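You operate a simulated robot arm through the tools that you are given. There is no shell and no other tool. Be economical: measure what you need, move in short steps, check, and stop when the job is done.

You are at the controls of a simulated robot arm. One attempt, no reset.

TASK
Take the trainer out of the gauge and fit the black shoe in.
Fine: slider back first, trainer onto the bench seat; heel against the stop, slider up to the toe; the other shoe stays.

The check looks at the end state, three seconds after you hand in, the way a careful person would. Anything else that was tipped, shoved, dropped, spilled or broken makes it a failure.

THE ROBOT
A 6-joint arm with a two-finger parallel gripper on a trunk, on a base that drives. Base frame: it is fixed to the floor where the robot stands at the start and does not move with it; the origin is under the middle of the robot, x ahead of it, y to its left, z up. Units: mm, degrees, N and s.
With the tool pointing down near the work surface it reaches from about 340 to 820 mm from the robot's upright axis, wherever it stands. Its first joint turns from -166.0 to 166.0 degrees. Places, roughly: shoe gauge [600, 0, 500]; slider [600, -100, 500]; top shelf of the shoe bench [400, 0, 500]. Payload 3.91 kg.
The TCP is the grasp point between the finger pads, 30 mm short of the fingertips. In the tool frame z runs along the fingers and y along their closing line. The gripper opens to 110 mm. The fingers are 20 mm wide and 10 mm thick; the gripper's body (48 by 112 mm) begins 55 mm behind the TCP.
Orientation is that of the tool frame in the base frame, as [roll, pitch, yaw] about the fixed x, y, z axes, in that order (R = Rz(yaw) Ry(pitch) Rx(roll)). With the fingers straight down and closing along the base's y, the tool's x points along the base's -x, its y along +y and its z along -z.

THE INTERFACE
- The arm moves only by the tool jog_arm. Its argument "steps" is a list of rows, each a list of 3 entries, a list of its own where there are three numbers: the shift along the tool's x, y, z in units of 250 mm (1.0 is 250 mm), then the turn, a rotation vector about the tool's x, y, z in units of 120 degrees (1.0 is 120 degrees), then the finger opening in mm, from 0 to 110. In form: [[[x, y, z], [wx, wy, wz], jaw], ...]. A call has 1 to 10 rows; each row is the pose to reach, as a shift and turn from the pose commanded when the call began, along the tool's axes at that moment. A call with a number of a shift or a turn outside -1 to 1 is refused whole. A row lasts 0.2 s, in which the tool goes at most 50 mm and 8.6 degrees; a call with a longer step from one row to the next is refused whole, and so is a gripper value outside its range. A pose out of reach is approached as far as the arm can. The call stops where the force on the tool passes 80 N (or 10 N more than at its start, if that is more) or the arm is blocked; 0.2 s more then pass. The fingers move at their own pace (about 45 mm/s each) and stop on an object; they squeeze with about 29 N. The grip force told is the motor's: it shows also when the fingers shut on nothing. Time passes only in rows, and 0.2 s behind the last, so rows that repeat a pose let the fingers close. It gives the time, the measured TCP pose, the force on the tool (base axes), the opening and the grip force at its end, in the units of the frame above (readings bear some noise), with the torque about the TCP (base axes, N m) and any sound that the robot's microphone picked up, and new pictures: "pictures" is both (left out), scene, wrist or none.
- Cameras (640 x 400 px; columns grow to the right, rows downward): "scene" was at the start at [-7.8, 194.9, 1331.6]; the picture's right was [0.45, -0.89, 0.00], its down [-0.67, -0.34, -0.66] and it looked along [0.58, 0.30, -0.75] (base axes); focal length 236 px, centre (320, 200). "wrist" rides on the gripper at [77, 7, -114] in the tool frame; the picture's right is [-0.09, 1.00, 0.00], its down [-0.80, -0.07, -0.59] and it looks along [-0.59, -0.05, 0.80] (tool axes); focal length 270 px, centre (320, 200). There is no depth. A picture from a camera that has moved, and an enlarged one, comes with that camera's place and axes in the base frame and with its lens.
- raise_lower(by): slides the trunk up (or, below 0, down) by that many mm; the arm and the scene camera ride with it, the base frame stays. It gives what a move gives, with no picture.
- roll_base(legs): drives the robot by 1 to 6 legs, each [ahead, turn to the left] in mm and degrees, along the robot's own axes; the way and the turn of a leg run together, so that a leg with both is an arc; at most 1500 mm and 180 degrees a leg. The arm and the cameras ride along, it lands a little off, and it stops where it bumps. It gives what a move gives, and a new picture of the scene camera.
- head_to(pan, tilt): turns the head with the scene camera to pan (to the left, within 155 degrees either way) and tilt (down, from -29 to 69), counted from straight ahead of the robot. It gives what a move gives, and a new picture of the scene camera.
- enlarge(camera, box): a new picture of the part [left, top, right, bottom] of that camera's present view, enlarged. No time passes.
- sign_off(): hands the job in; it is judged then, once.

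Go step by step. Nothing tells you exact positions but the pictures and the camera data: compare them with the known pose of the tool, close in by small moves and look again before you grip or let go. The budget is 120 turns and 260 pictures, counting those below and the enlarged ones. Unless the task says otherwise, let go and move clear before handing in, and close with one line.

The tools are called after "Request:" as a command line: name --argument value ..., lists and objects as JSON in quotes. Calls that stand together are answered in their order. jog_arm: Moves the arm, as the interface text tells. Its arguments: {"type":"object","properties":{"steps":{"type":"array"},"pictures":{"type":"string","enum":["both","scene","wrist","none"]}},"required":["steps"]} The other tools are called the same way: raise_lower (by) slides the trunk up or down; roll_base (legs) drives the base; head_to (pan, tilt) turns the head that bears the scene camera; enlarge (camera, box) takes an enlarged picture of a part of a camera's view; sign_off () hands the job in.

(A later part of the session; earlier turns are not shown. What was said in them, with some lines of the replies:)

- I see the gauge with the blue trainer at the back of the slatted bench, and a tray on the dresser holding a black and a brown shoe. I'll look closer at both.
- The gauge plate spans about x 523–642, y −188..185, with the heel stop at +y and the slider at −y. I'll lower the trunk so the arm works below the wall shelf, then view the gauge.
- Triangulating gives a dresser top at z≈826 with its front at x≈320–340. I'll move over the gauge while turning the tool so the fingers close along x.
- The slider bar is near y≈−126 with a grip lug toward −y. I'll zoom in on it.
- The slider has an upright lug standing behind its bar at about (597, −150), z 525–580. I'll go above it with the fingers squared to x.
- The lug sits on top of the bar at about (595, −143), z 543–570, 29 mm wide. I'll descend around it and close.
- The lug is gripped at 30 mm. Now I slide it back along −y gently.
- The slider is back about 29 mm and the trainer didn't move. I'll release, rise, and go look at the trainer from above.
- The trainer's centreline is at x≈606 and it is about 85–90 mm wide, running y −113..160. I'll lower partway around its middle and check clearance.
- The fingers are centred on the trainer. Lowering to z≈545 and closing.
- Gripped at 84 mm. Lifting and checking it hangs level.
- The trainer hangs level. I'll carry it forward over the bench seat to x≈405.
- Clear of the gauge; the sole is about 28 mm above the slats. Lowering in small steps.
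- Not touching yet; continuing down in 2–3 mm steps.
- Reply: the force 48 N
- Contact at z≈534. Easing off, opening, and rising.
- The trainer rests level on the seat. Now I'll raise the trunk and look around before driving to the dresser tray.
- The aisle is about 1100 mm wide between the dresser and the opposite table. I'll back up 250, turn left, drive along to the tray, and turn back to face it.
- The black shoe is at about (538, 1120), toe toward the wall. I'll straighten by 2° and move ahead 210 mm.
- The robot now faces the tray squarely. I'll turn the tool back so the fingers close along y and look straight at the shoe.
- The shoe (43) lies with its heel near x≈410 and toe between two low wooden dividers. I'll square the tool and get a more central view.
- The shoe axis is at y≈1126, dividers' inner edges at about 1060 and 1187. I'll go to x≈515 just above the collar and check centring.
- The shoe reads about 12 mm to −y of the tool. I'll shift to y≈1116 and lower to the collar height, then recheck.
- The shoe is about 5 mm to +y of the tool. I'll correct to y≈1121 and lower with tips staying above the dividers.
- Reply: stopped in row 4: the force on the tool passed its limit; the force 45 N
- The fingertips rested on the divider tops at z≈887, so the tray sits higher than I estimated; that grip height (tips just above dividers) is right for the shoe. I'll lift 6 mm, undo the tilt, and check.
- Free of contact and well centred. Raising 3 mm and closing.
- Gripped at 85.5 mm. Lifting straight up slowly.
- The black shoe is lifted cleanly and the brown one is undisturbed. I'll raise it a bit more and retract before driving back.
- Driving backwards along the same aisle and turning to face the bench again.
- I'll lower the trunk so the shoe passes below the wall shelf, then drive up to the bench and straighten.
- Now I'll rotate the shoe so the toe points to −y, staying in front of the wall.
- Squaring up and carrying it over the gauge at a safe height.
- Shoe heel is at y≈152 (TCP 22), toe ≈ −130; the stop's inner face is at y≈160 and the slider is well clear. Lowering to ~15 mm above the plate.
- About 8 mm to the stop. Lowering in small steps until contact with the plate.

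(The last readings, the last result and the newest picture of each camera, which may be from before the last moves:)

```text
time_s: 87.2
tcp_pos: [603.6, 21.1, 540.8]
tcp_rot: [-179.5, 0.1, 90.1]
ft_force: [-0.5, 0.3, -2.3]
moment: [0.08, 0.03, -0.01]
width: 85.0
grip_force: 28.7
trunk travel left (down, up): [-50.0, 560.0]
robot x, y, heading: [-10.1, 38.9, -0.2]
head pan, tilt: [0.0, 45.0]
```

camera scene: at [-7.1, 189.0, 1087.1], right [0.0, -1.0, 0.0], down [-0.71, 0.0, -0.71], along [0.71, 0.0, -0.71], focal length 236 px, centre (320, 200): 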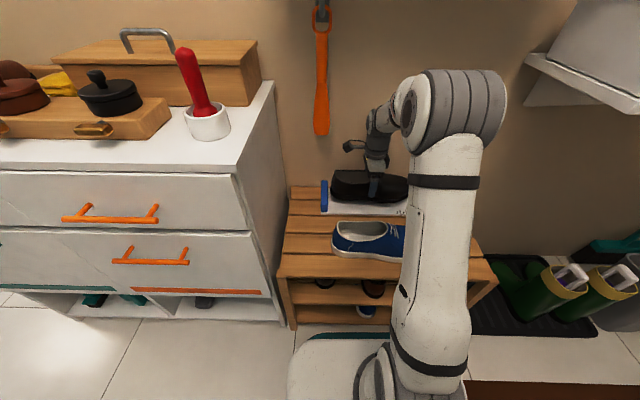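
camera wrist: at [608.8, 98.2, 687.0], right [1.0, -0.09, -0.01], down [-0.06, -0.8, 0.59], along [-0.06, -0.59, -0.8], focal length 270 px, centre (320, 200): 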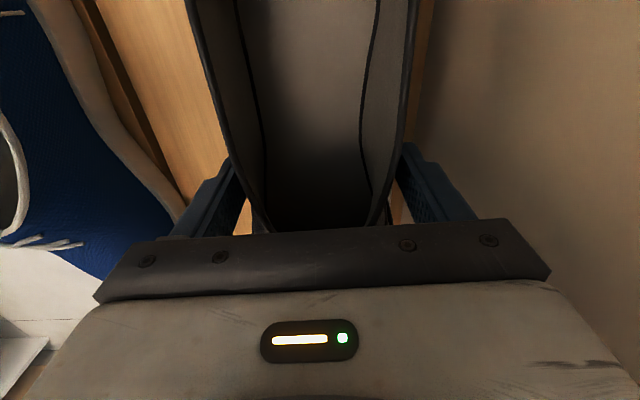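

Request:
jog_arm --steps '[[[0, 0, 0.008], [0, 0, 0], 60], [[0, 0, 0.012], [0, 0, 0], 60], [[0, 0, 0.012], [0, 0, 0], 60]]' --pictures "none"

Request:
enlarge --camera "scene" --box '[310, 150, 430, 225]'

```text
time_s: 88.0
tcp_pos: [603.0, 21.1, 539.6]
tcp_rot: [-179.7, 0.0, 90.1]
ft_force: [-2.9, 3.1, 10.3]
moment: [0.0, -0.41, 0.05]
width: 84.7
grip_force: 29.0
trunk travel left (down, up): [-50.0, 560.0]
robot x, y, heading: [-5.9, 35.9, -0.3]
head pan, tilt: [0.0, 45.0]
```

```text
5.33 times, centred on (370, 188) of scene
camera zoom: at [-8.0, 189.1, 1087.2], right [0.0, -1.0, 0.0], down [-0.71, 0.0, -0.71], along [0.71, 0.0, -0.71], focal length 1261 px, centre (53, 267)
```

zoom: 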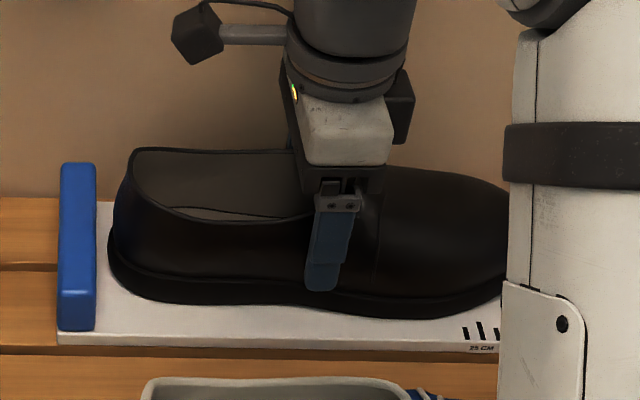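

Contact (10 N). I'll unload slightly and slide the shoe toward the heel stop in small steps.

Request:
jog_arm --steps '[[[0, 0, -0.006], [0, 0, 0], 60], [[0.008, 0, -0.006], [0, 0, 0], 60], [[0.016, 0, -0.006], [0, 0, 0], 60], [[0.024, 0, -0.006], [0, 0, 0], 60], [[0.024, 0, -0.006], [0, 0, 0], 60]]' --pictures "none"

Request:
enlarge --camera "scene" --box '[310, 150, 430, 225]'

```text
time_s: 89.2
tcp_pos: [603.1, 26.4, 540.3]
tcp_rot: [-179.4, 0.1, 90.0]
ft_force: [0.1, -1.8, -1.2]
moment: [-0.07, -0.14, -0.09]
width: 85.0
grip_force: 29.1
trunk travel left (down, up): [-50.0, 560.0]
robot x, y, heading: [-12.5, 40.1, 0.0]
head pan, tilt: [0.0, 45.0]
```

```text
5.33 times, centred on (370, 188) of scene
camera zoom: at [-7.2, 188.9, 1087.0], right [0.0, -1.0, 0.0], down [-0.71, 0.0, -0.71], along [0.71, 0.0, -0.71], focal length 1261 px, centre (53, 267)
```

zoom: 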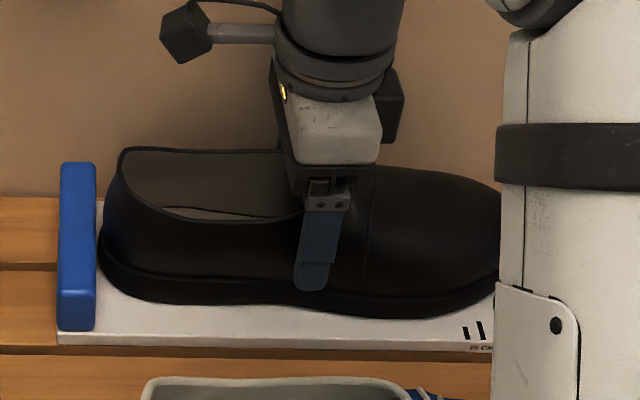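

Gap about 2 mm now. Continuing in 1 mm steps.

Request:
jog_arm --steps '[[[0.004, 0, 0], [0, 0, 0], 60], [[0.008, 0, 0], [0, 0, 0], 60], [[0.012, 0, 0], [0, 0, 0], 60], [[0.012, 0, 0], [0, 0, 0], 60]]' --pictures "none"

Request:
enlarge --camera "scene" --box '[310, 150, 430, 225]'

```text
time_s: 90.2
tcp_pos: [601.9, 30.1, 538.7]
tcp_rot: [-179.5, 0.0, 90.2]
ft_force: [0.6, -4.0, -2.2]
moment: [-0.08, -0.06, 0.0]
width: 84.7
grip_force: 28.8
trunk travel left (down, up): [-50.0, 560.0]
robot x, y, heading: [-11.7, 39.5, -0.1]
head pan, tilt: [0.0, 45.0]
```

```text
5.33 times, centred on (370, 188) of scene
camera zoom: at [-7.0, 188.8, 1087.1], right [0.0, -1.0, 0.0], down [-0.71, 0.0, -0.71], along [0.71, 0.0, -0.71], focal length 1261 px, centre (53, 267)
```

zoom: 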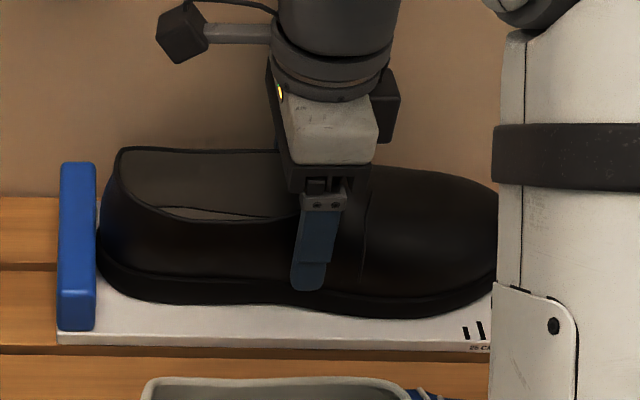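

Request:
jog_arm --steps '[[[0.004, 0, 0], [0, 0, 0], 60], [[0.008, 0, 0], [0, 0, 0], 60], [[0.008, 0, 0], [0, 0, 0], 60]]' --pictures "none"

Request:
enlarge --camera "scene" --box '[310, 150, 430, 225]'

```text
time_s: 91.0
tcp_pos: [604.1, 29.4, 539.5]
tcp_rot: [-179.6, 0.0, 90.1]
ft_force: [-2.9, -25.7, -2.5]
moment: [-0.79, 0.08, 0.34]
width: 84.7
grip_force: 29.0
trunk travel left (down, up): [-50.0, 560.0]
robot x, y, heading: [-8.6, 40.0, -0.2]
head pan, tilt: [0.0, 45.0]
```

```text
5.33 times, centred on (370, 188) of scene
camera zoom: at [-7.1, 187.8, 1087.3], right [0.0, -1.0, 0.0], down [-0.71, 0.0, -0.71], along [0.71, 0.0, -0.71], focal length 1261 px, centre (53, 267)
```

zoom: 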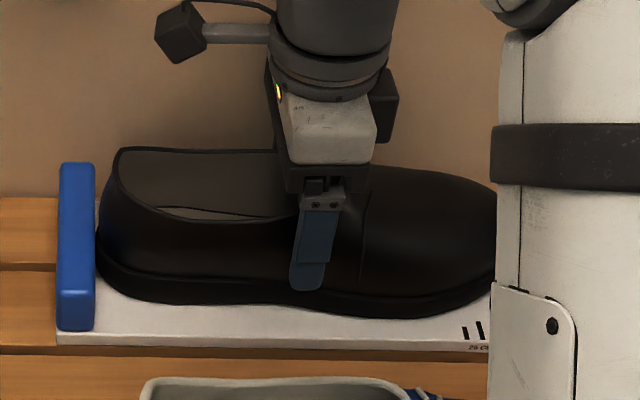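

Heel is firm against the stop (26 N). I'll relax, settle the sole on the plate, open and rise.

Request:
jog_arm --steps '[[[-0.003, 0, 0.004], [0, 0, 0], 60], [[-0.004, 0, 0.008], [0, 0, 0], 60], [[-0.004, 0, 0.008], [0, 0, 0], 60]]' --pictures "none"

```text
time_s: 91.8
tcp_pos: [602.5, 29.7, 539.7]
tcp_rot: [-179.9, 0.0, 90.0]
ft_force: [-2.5, -21.5, 16.3]
moment: [-0.76, 0.97, 0.05]
width: 85.0
grip_force: 28.6
trunk travel left (down, up): [-50.0, 560.0]
robot x, y, heading: [-11.1, 41.8, -0.3]
head pan, tilt: [0.0, 45.0]
```

Request:
jog_arm --steps '[[[-0.002, 0, 0], [0, 0, 0], 108], [[-0.002, 0, 0], [0, 0, 0], 108], [[-0.002, 0, 0], [0, 0, 0], 108], [[0, 0, -0.15], [0, 0, 0], 108], [[0, 0, -0.3], [0, 0, 0], 108], [[0, 0, -0.48], [0, 0, 0], 108]]'

Request:
enlarge --camera "scene" --box '[300, 140, 460, 240]'

```text
time_s: 93.2
tcp_pos: [604.0, 29.9, 658.5]
tcp_rot: [-179.6, 0.0, 90.3]
ft_force: [0.6, 0.1, -0.1]
moment: [-0.02, 0.02, 0.02]
width: 107.9
grip_force: 0.0
trunk travel left (down, up): [-50.0, 560.0]
robot x, y, heading: [-14.2, 42.1, 0.1]
head pan, tilt: [0.0, 45.0]
camera scene: at [-6.9, 189.0, 1087.0], right [0.0, -1.0, 0.0], down [-0.71, 0.0, -0.71], along [0.71, 0.0, -0.71], focal length 236 px, centre (320, 200)
camera wrist: at [610.0, 107.1, 772.3], right [1.0, -0.09, -0.01], down [-0.06, -0.8, 0.59], along [-0.06, -0.59, -0.8], focal length 270 px, centre (320, 200)
```

scene: 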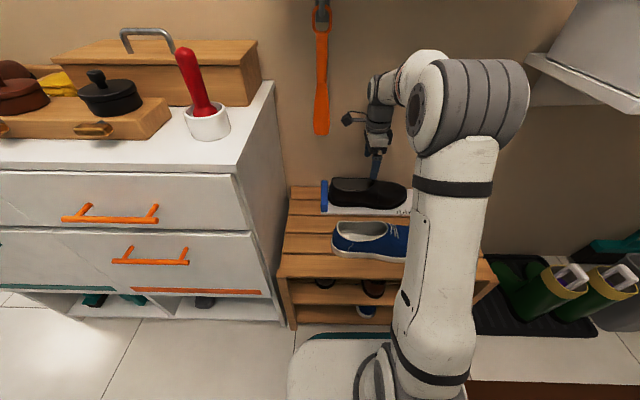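
wrist: 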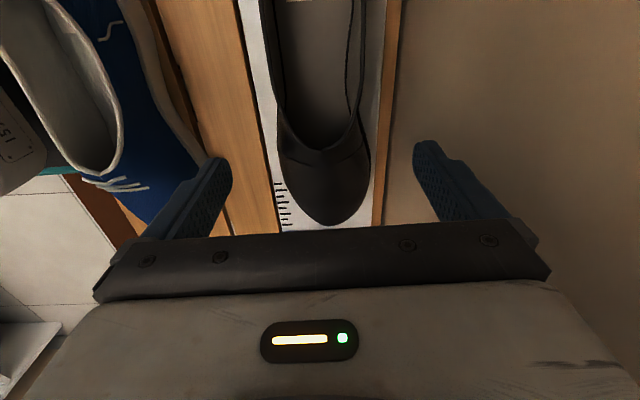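

```text
4.00 times, centred on (380, 190) of scene
camera zoom: at [-6.9, 189.0, 1087.0], right [0.0, -1.0, 0.0], down [-0.71, 0.0, -0.71], along [0.71, 0.0, -0.71], focal length 946 px, centre (80, 240)
```

zoom: 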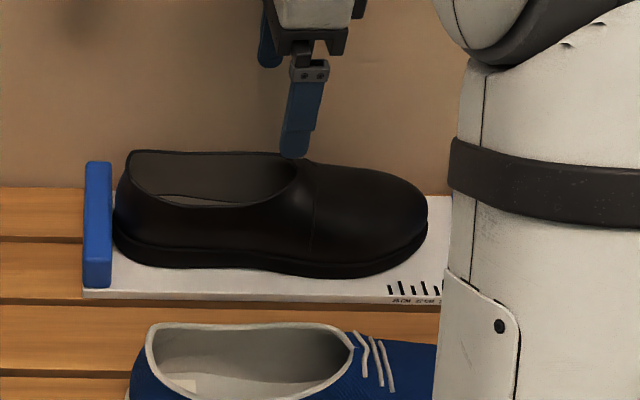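

Heel seated, shoe straight on the plate. Now to the slider lug, last seen near (595, −173).

Request:
jog_arm --steps '[[[-0.18, 0, 0], [0, 0, 0], 80], [[-0.36, -0.02, 0], [0, 0, 0], 80], [[-0.54, -0.034, 0], [0, 0, 0], 80], [[-0.72, -0.034, 0], [0, 0, 0], 80], [[-0.808, -0.034, 0], [0, 0, 0], 80]]'

Request:
enlarge --camera "wrist" --box '[200, 0, 440, 150]'

Request:
enlarge --camera "scene" --box '[310, 130, 470, 230]'

```text
time_s: 94.5
tcp_pos: [596.3, -170.3, 657.9]
tcp_rot: [-179.6, -0.1, 90.2]
ft_force: [-0.6, 0.0, 0.2]
moment: [0.0, 0.02, 0.0]
width: 80.0
grip_force: 0.0
trunk travel left (down, up): [-50.0, 560.0]
robot x, y, heading: [-9.2, 40.8, 0.1]
head pan, tilt: [0.0, 45.0]
camera scene: at [-7.2, 189.1, 1087.1], right [0.0, -1.0, 0.0], down [-0.71, 0.0, -0.71], along [0.71, 0.0, -0.71], focal length 236 px, centre (320, 200)
camera wrist: at [602.3, -94.6, 771.9], right [1.0, -0.08, -0.01], down [-0.06, -0.8, 0.6], along [-0.06, -0.59, -0.8], focal length 270 px, centre (320, 200)
```

scene: 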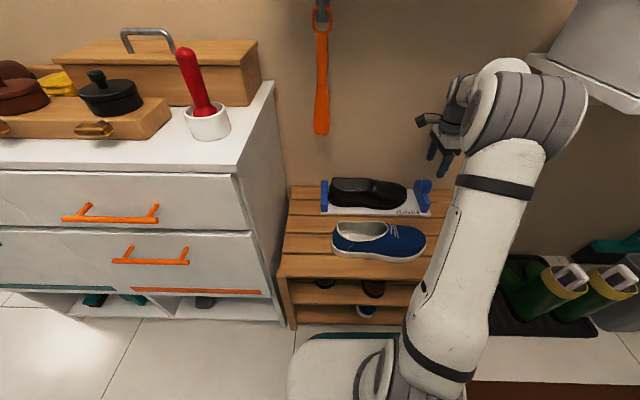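
wrist: 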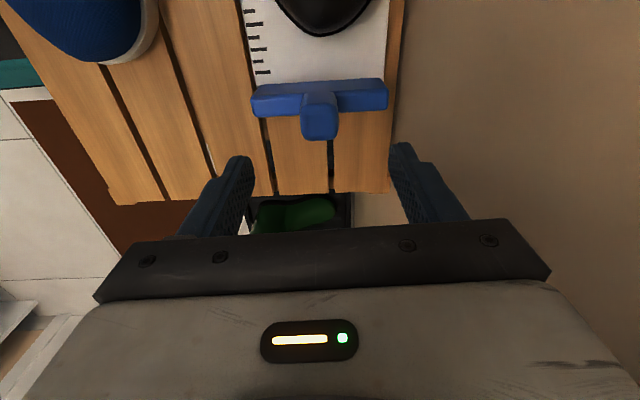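

```text
2.67 times, centred on (320, 75) of wrist
camera zoom: at [602.3, -94.6, 771.9], right [1.0, -0.08, -0.01], down [-0.06, -0.8, 0.6], along [-0.06, -0.59, -0.8], focal length 721 px, centre (320, 533)
```

zoom: 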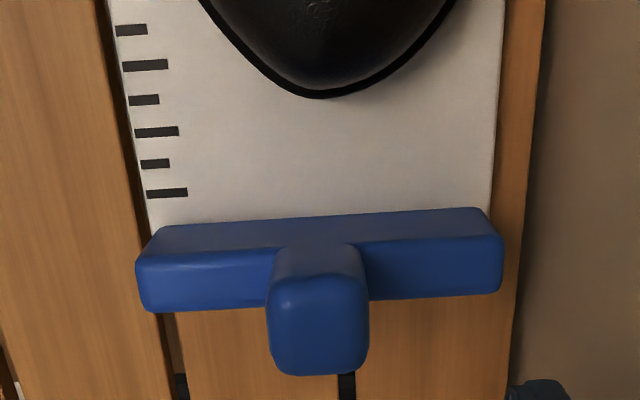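

```text
4.00 times, centred on (390, 180) of scene
camera zoom: at [-7.2, 189.1, 1087.1], right [0.0, -1.0, 0.0], down [-0.71, 0.0, -0.71], along [0.71, 0.0, -0.71], focal length 946 px, centre (40, 280)
```

zoom: 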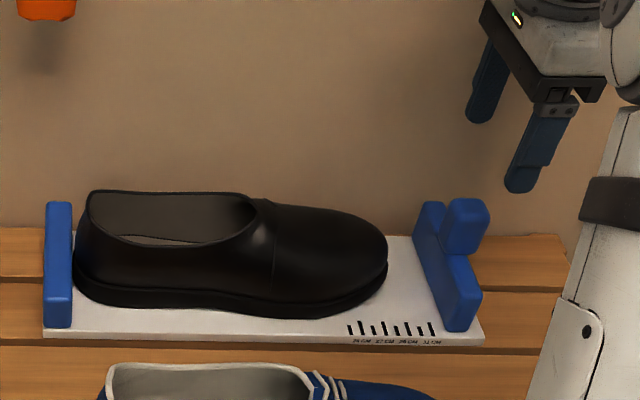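

The lug is under the tool. I'll descend, grip it, and check how the heel sits.

Request:
jog_arm --steps '[[[-0.006, -0.004, 0.16], [0, 0, 0], 70], [[-0.006, -0.004, 0.318], [0, 0, 0], 70], [[-0.006, -0.004, 0.318], [0, 0, 0], 10], [[-0.006, -0.004, 0.318], [0, 0, 0], 10], [[-0.006, -0.004, 0.318], [0, 0, 0], 10], [[-0.006, -0.004, 0.318], [0, 0, 0], 10]]' --pictures "wrist"

Request:
enlarge --camera "scene" --box '[315, 160, 385, 220]'

```text
time_s: 95.8
tcp_pos: [595.1, -172.5, 579.1]
tcp_rot: [-179.5, 0.0, 90.1]
ft_force: [-4.0, 1.0, -2.1]
moment: [-0.25, -0.73, -0.65]
width: 30.4
grip_force: 45.3
trunk travel left (down, up): [-50.0, 560.0]
robot x, y, heading: [-13.7, 39.5, 0.1]
head pan, tilt: [0.0, 45.0]
camera wrist: at [601.4, -96.3, 693.1], right [1.0, -0.09, -0.01], down [-0.06, -0.8, 0.59], along [-0.06, -0.59, -0.8], focal length 270 px, centre (320, 200)
```

wrist: 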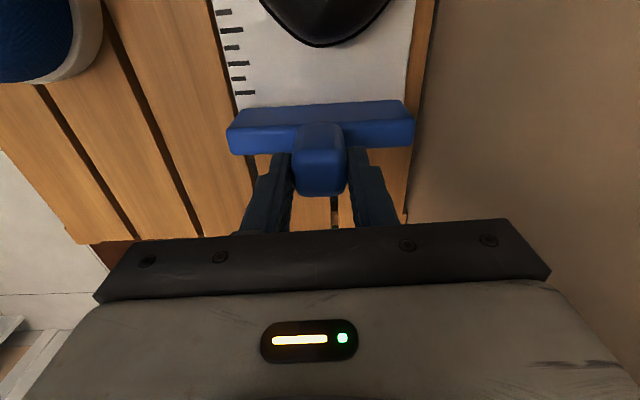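

```text
6.67 times, centred on (350, 190) of scene
camera zoom: at [-7.3, 189.0, 1087.0], right [0.0, -1.0, 0.0], down [-0.71, 0.0, -0.71], along [0.71, 0.0, -0.71], focal length 1576 px, centre (120, 267)
```

zoom: 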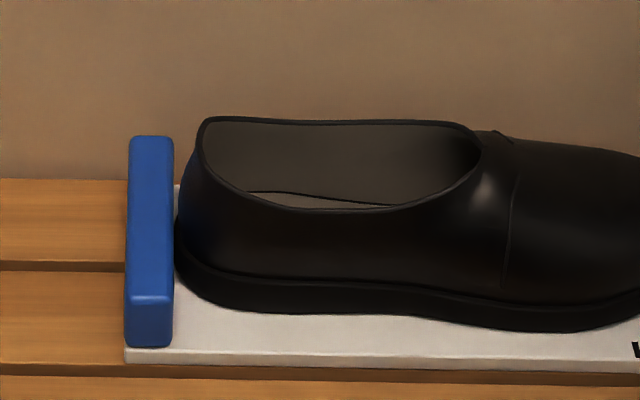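

Heel is essentially at the stop. Sliding the slider up toward the toe.

Request:
jog_arm --steps '[[[0.03, 0, 0], [0, 0, 0], 10], [[0.06, 0, 0], [0, 0, 0], 10], [[0.09, 0, 0], [0, 0, 0], 10], [[0.09, 0, 0], [0, 0, 0], 10]]' --pictures "wrist"

Request:
enlarge --camera "wrist" --box '[200, 0, 440, 150]'

Request:
enlarge --camera "scene" --box '[310, 150, 450, 230]'

```text
time_s: 96.8
tcp_pos: [595.5, -151.7, 579.6]
tcp_rot: [-179.7, 0.0, 90.1]
ft_force: [7.9, 0.5, 3.3]
moment: [0.37, -0.68, -1.23]
width: 30.4
grip_force: 45.3
trunk travel left (down, up): [-50.0, 560.0]
robot x, y, heading: [-10.9, 42.5, 0.0]
head pan, tilt: [0.0, 45.0]
camera wrist: at [601.7, -73.4, 693.1], right [1.0, -0.09, 0.0], down [-0.07, -0.8, 0.6], along [-0.05, -0.59, -0.8], focal length 270 px, centre (320, 200)
```

wrist: 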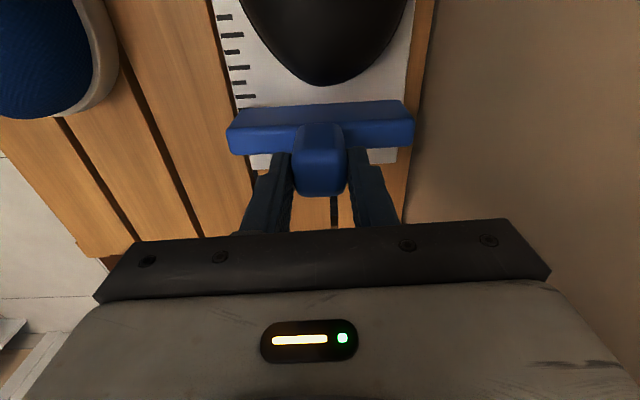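

```text
2.67 times, centred on (320, 75) of wrist
camera zoom: at [601.7, -73.4, 693.1], right [1.0, -0.09, 0.0], down [-0.07, -0.8, 0.6], along [-0.05, -0.59, -0.8], focal length 721 px, centre (320, 533)
```

zoom: 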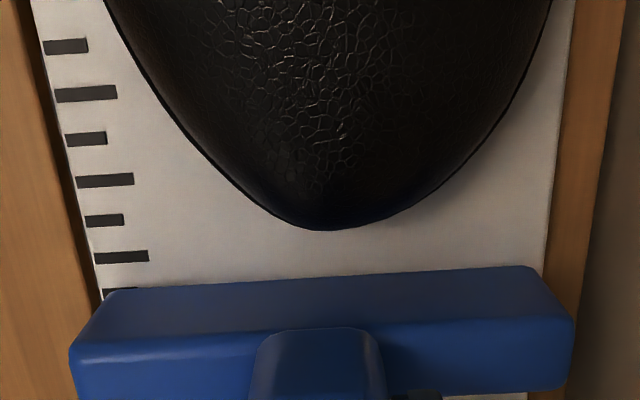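

```text
4.57 times, centred on (380, 190) of scene
camera zoom: at [-7.0, 189.0, 1087.1], right [0.0, -1.0, 0.0], down [-0.71, 0.0, -0.71], along [0.71, 0.0, -0.71], focal length 1081 px, centre (46, 246)
```

zoom: 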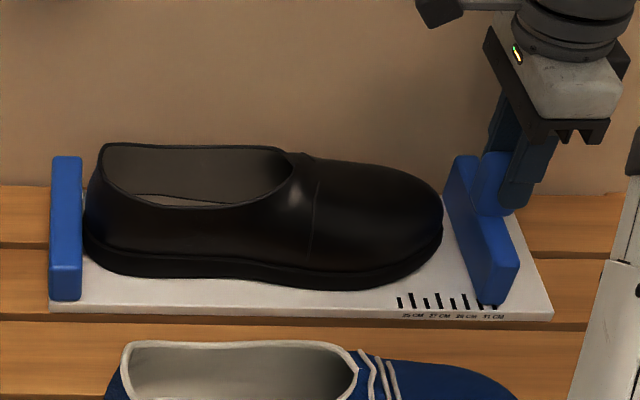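

About 12 mm gap remains. Advancing 9 mm, then feeling for contact.

Request:
jog_arm --steps '[[[0.02, 0, 0], [0, 0, 0], 10], [[0.036, 0, 0], [0, 0, 0], 10], [[0.036, 0, 0], [0, 0, 0], 10]]' --pictures "none"

Request:
enlarge --camera "wrist" --box '[200, 0, 440, 150]'

```text
time_s: 97.7
tcp_pos: [596.5, -141.1, 579.5]
tcp_rot: [-179.6, -0.1, 90.3]
ft_force: [14.0, -0.6, 6.2]
moment: [0.43, -0.89, -0.91]
width: 30.3
grip_force: 45.2
trunk travel left (down, up): [-50.0, 560.0]
robot x, y, heading: [-11.9, 38.8, 0.0]
head pan, tilt: [0.0, 45.0]
```

```text
2.67 times, centred on (320, 75) of wrist
camera zoom: at [601.9, -65.0, 693.0], right [1.0, -0.09, -0.01], down [-0.07, -0.8, 0.6], along [-0.05, -0.59, -0.8], focal length 721 px, centre (320, 533)
```

zoom: 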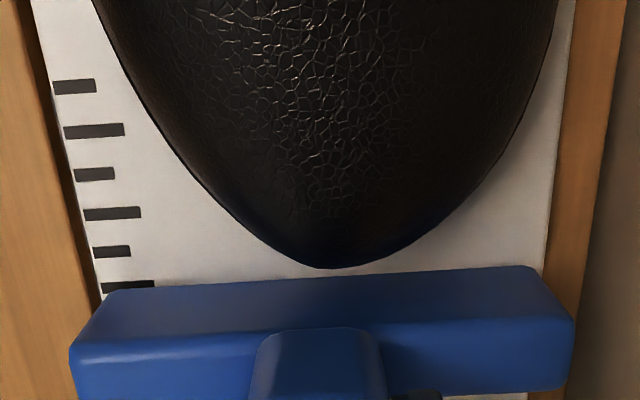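

Request:
jog_arm --steps '[[[0.006, 0, 0], [0, 0, 0], 10], [[0.012, 0, 0], [0, 0, 0], 10], [[0.012, 0, 0], [0, 0, 0], 10]]' --pictures "none"

Request:
enlarge --camera "wrist" --box '[200, 0, 440, 150]'

```text
time_s: 98.5
tcp_pos: [594.8, -138.4, 579.5]
tcp_rot: [-179.8, 0.1, 90.1]
ft_force: [23.7, -1.5, 14.0]
moment: [0.33, -0.68, -0.89]
width: 30.5
grip_force: 45.0
trunk travel left (down, up): [-50.0, 560.0]
robot x, y, heading: [-11.5, 42.2, -0.1]
head pan, tilt: [0.0, 45.0]
```

```text
2.67 times, centred on (320, 75) of wrist
camera zoom: at [601.8, -61.5, 693.0], right [1.0, -0.09, 0.0], down [-0.07, -0.8, 0.6], along [-0.05, -0.59, -0.8], focal length 721 px, centre (320, 533)
```

zoom: 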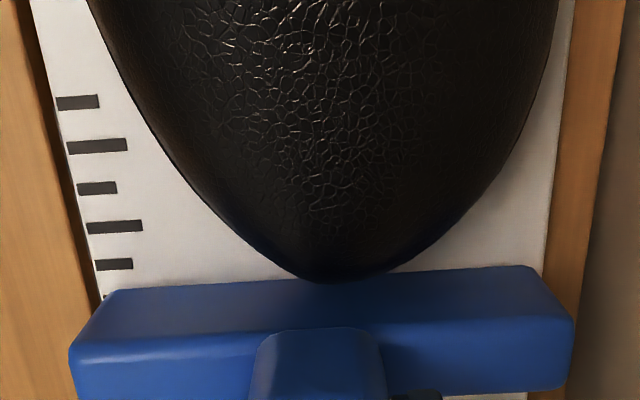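

Nearly touching. Advancing in 1 mm steps while relieving the sideways load.

Request:
jog_arm --steps '[[[0.003, 0.004, -0.002], [0, 0, 0], 10], [[0.007, 0.004, -0.002], [0, 0, 0], 10], [[0.007, 0.004, -0.002], [0, 0, 0], 10]]' --pictures "none"

Request:
enlarge --camera "wrist" --box '[200, 0, 440, 150]'

Request:
enlarge --camera "scene" --box '[310, 150, 450, 230]'

```text
time_s: 99.2
tcp_pos: [596.0, -134.8, 579.0]
tcp_rot: [-179.7, -0.1, 90.1]
ft_force: [17.0, -1.4, 16.4]
moment: [-0.19, -0.61, -1.08]
width: 30.2
grip_force: 44.8
trunk travel left (down, up): [-50.0, 560.0]
robot x, y, heading: [-12.3, 41.9, -0.1]
head pan, tilt: [0.0, 45.0]
```

```text
2.67 times, centred on (320, 75) of wrist
camera zoom: at [602.1, -59.6, 693.0], right [1.0, -0.09, -0.01], down [-0.07, -0.8, 0.6], along [-0.06, -0.59, -0.8], focal length 721 px, centre (320, 533)
```

zoom: 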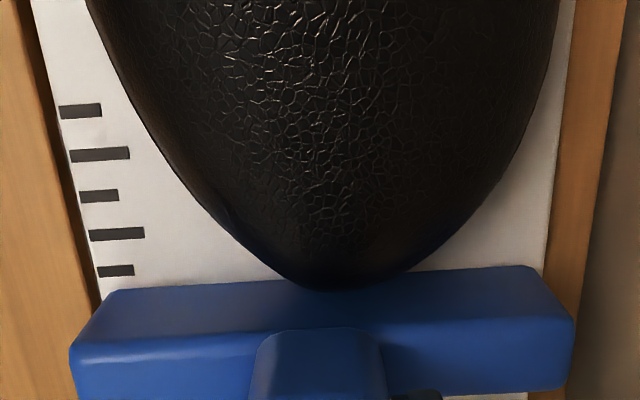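

```text
4.57 times, centred on (380, 190) of scene
camera zoom: at [-7.4, 189.2, 1087.1], right [0.0, -1.0, 0.0], down [-0.71, 0.0, -0.71], along [0.71, 0.0, -0.71], focal length 1081 px, centre (46, 246)
```

zoom: 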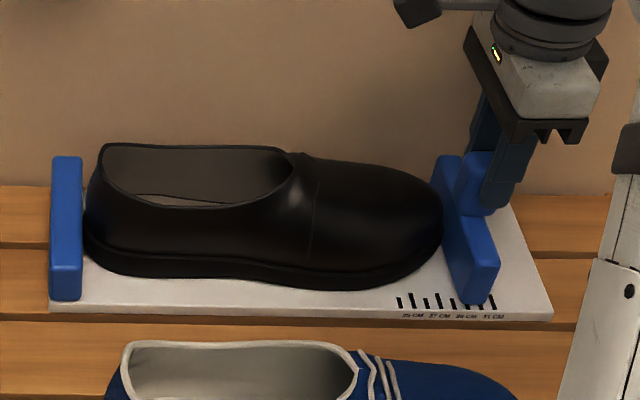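

Request:
jog_arm --steps '[[[0.004, 0.004, -0.002], [0, 0, 0], 10], [[0.008, 0.004, -0.004], [0, 0, 0], 10], [[0.008, 0.004, -0.004], [0, 0, 0], 10]]' --pictures "none"

Request:
enlarge --camera "wrist" --box '[200, 0, 440, 150]'

```text
time_s: 100.0
tcp_pos: [596.0, -133.3, 579.2]
tcp_rot: [-179.5, 0.1, 90.2]
ft_force: [6.8, -1.0, 6.3]
moment: [-0.7, -0.92, -1.06]
width: 30.4
grip_force: 45.6
trunk travel left (down, up): [-50.0, 560.0]
robot x, y, heading: [-11.1, 43.3, -0.2]
head pan, tilt: [0.0, 45.0]
```

```text
2.67 times, centred on (320, 75) of wrist
camera zoom: at [602.5, -57.8, 693.0], right [1.0, -0.09, -0.01], down [-0.06, -0.8, 0.59], along [-0.06, -0.59, -0.8], focal length 721 px, centre (320, 533)
```

zoom: 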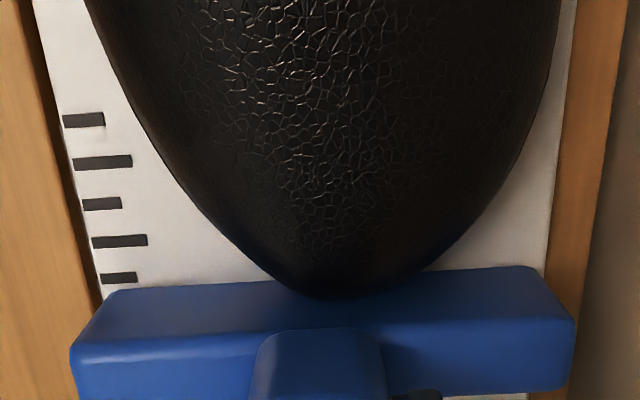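

Request:
jog_arm --steps '[[[0.004, 0, 0], [0, 0, 0], 10], [[0.008, 0, 0], [0, 0, 0], 10], [[0.008, 0, 0], [0, 0, 0], 10]]' --pictures "none"

Request:
enlarge --camera "wrist" --box '[200, 0, 440, 150]'

Request:
enlarge --camera "scene" --box '[380, 160, 450, 220]'

```text
time_s: 100.8
tcp_pos: [595.8, -133.8, 579.2]
tcp_rot: [-179.6, 0.1, 90.1]
ft_force: [5.4, -14.5, 1.7]
moment: [0.24, -1.05, -0.8]
width: 30.6
grip_force: 45.3
trunk travel left (down, up): [-50.0, 560.0]
robot x, y, heading: [-8.8, 39.4, -0.2]
head pan, tilt: [0.0, 45.0]
```

```text
2.67 times, centred on (320, 75) of wrist
camera zoom: at [602.4, -57.1, 693.0], right [1.0, -0.09, -0.01], down [-0.06, -0.8, 0.6], along [-0.06, -0.59, -0.8], focal length 721 px, centre (320, 533)
```

zoom: 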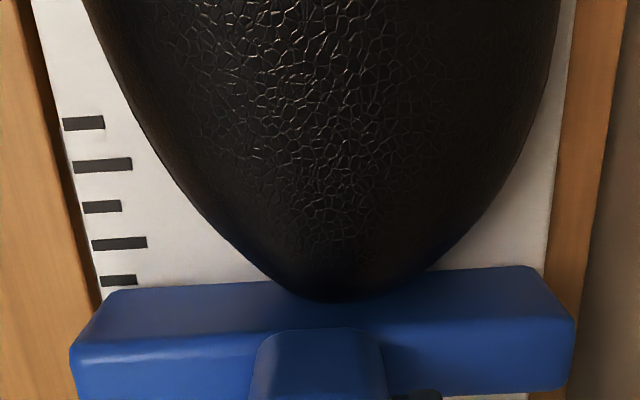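

```text
6.67 times, centred on (415, 190) of scene
camera zoom: at [-6.9, 188.2, 1087.1], right [0.0, -1.0, 0.0], down [-0.71, 0.0, -0.71], along [0.71, 0.0, -0.71], focal length 1576 px, centre (-313, 267)
```

zoom: 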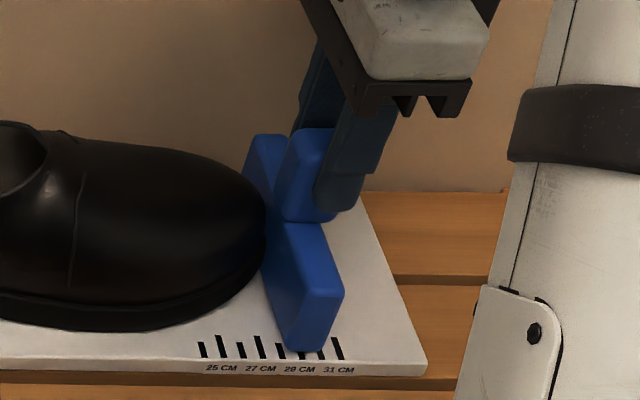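

Contact at the toe: 14 N with the slider no longer advancing. One more small nudge to be sure the heel is pressed home, then check the heel.

Request:
jog_arm --steps '[[[0.003, 0, 0], [0, 0, 0], 10], [[0.003, 0, 0], [0, 0, 0], 10]]' --pictures "none"

Request:
enlarge --camera "scene" --box '[315, 160, 385, 220]'

```text
time_s: 101.5
tcp_pos: [595.9, -134.9, 578.0]
tcp_rot: [-179.5, 0.0, 90.0]
ft_force: [3.4, -23.6, -2.0]
moment: [-0.68, -0.92, -1.07]
width: 30.5
grip_force: 44.9
trunk travel left (down, up): [-50.0, 560.0]
robot x, y, heading: [-13.3, 40.7, -0.1]
head pan, tilt: [0.0, 45.0]
```

```text
6.67 times, centred on (350, 190) of scene
camera zoom: at [-6.9, 187.8, 1087.2], right [0.0, -1.0, 0.0], down [-0.71, 0.0, -0.71], along [0.71, 0.0, -0.71], focal length 1576 px, centre (120, 267)
```

zoom: 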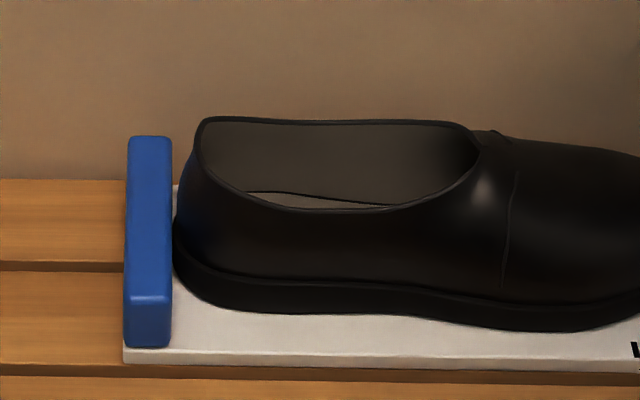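

Shoe is clamped heel-to-toe. Releasing the lug and rising clear.

Request:
jog_arm --steps '[[[-0.004, 0, 0], [0, 0, 0], 10], [[-0.004, 0, 0], [0, 0, 0], 60], [[-0.004, 0, 0], [0, 0, 0], 60], [[-0.004, 0, -0.16], [0, 0, 0], 80], [[-0.004, 0, -0.34], [0, 0, 0], 80], [[-0.004, -0.1, -0.5], [0, 0, 0], 80], [[-0.004, -0.28, -0.5], [0, 0, 0], 80], [[-0.004, -0.46, -0.5], [0, 0, 0], 80], [[-0.004, -0.6, -0.5], [0, 0, 0], 80]]'

Request:
enlarge --camera "scene" --box '[290, 150, 450, 260]'

Request:
enlarge --camera "wrist" --box '[320, 0, 640, 200]'

```text
time_s: 103.5
tcp_pos: [443.7, -133.7, 704.3]
tcp_rot: [-179.5, 0.0, 90.3]
ft_force: [0.3, -0.5, -0.4]
moment: [-0.02, 0.03, -0.02]
width: 80.3
grip_force: 0.1
trunk travel left (down, up): [-50.0, 560.0]
robot x, y, heading: [-12.5, 45.3, 0.0]
head pan, tilt: [0.0, 45.0]
camera scene: at [-6.8, 188.9, 1087.1], right [0.0, -1.0, 0.0], down [-0.71, 0.0, -0.71], along [0.71, 0.0, -0.71], focal length 236 px, centre (320, 200)
camera wrist: at [451.0, -56.1, 818.0], right [1.0, -0.09, -0.01], down [-0.06, -0.8, 0.59], along [-0.06, -0.59, -0.8], focal length 270 px, centre (320, 200)
```

scene: 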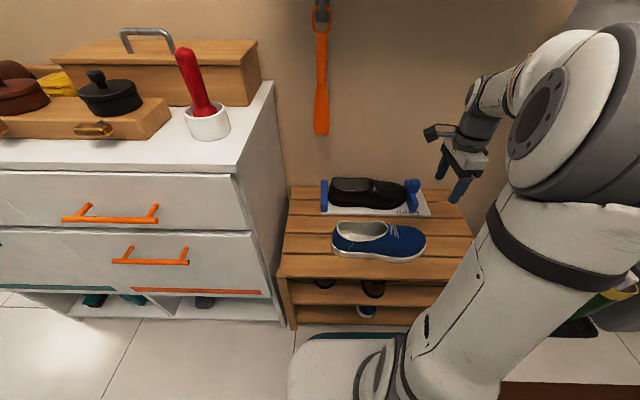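
wrist: 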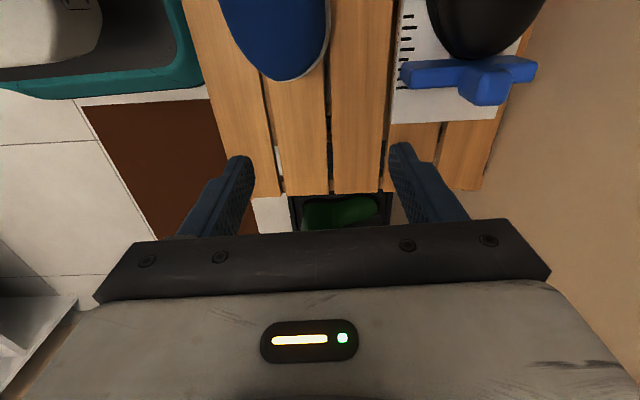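

```text
3.64 times, centred on (370, 205) of scene
camera zoom: at [-6.8, 188.9, 1087.1], right [0.0, -1.0, 0.0], down [-0.71, 0.0, -0.71], along [0.71, 0.0, -0.71], focal length 860 px, centre (138, 182)
```

zoom: 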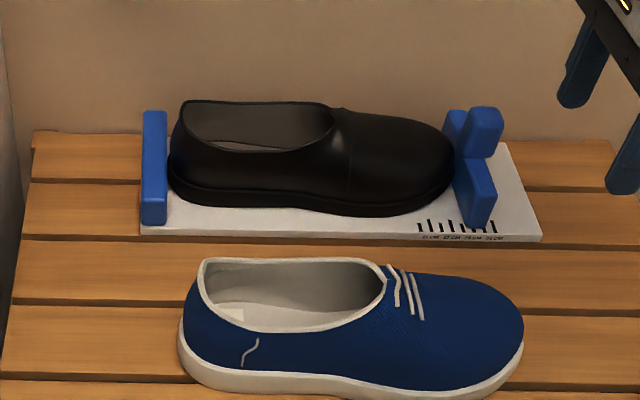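

```text
2.00 times, centred on (480, 100) of wrist
camera zoom: at [451.0, -56.1, 818.0], right [1.0, -0.09, -0.01], down [-0.06, -0.8, 0.59], along [-0.06, -0.59, -0.8], focal length 541 px, centre (0, 400)
```

zoom: 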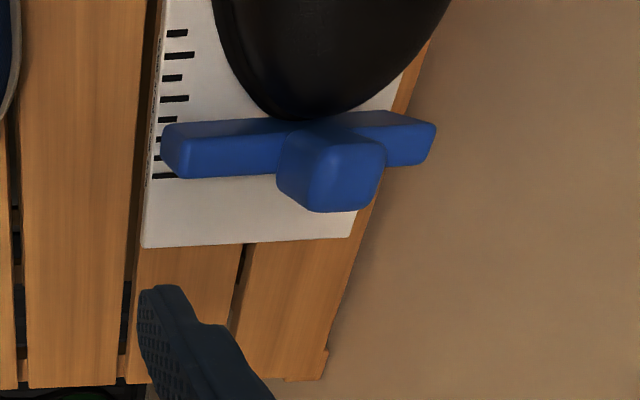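

The black shoe sits heel to the stop with the slider at its toe. The trainer rests on the bench seat, and I last saw the brown shoe still in its tray as I drove away. The arm is clear, so I'm handing in.

Request:
sign_off

```text
The job is handed in.
```

The black shoe is in the gauge with its heel against the stop and the slider up to its toe; the trainer is on the bench seat and the brown shoe stayed in its tray.
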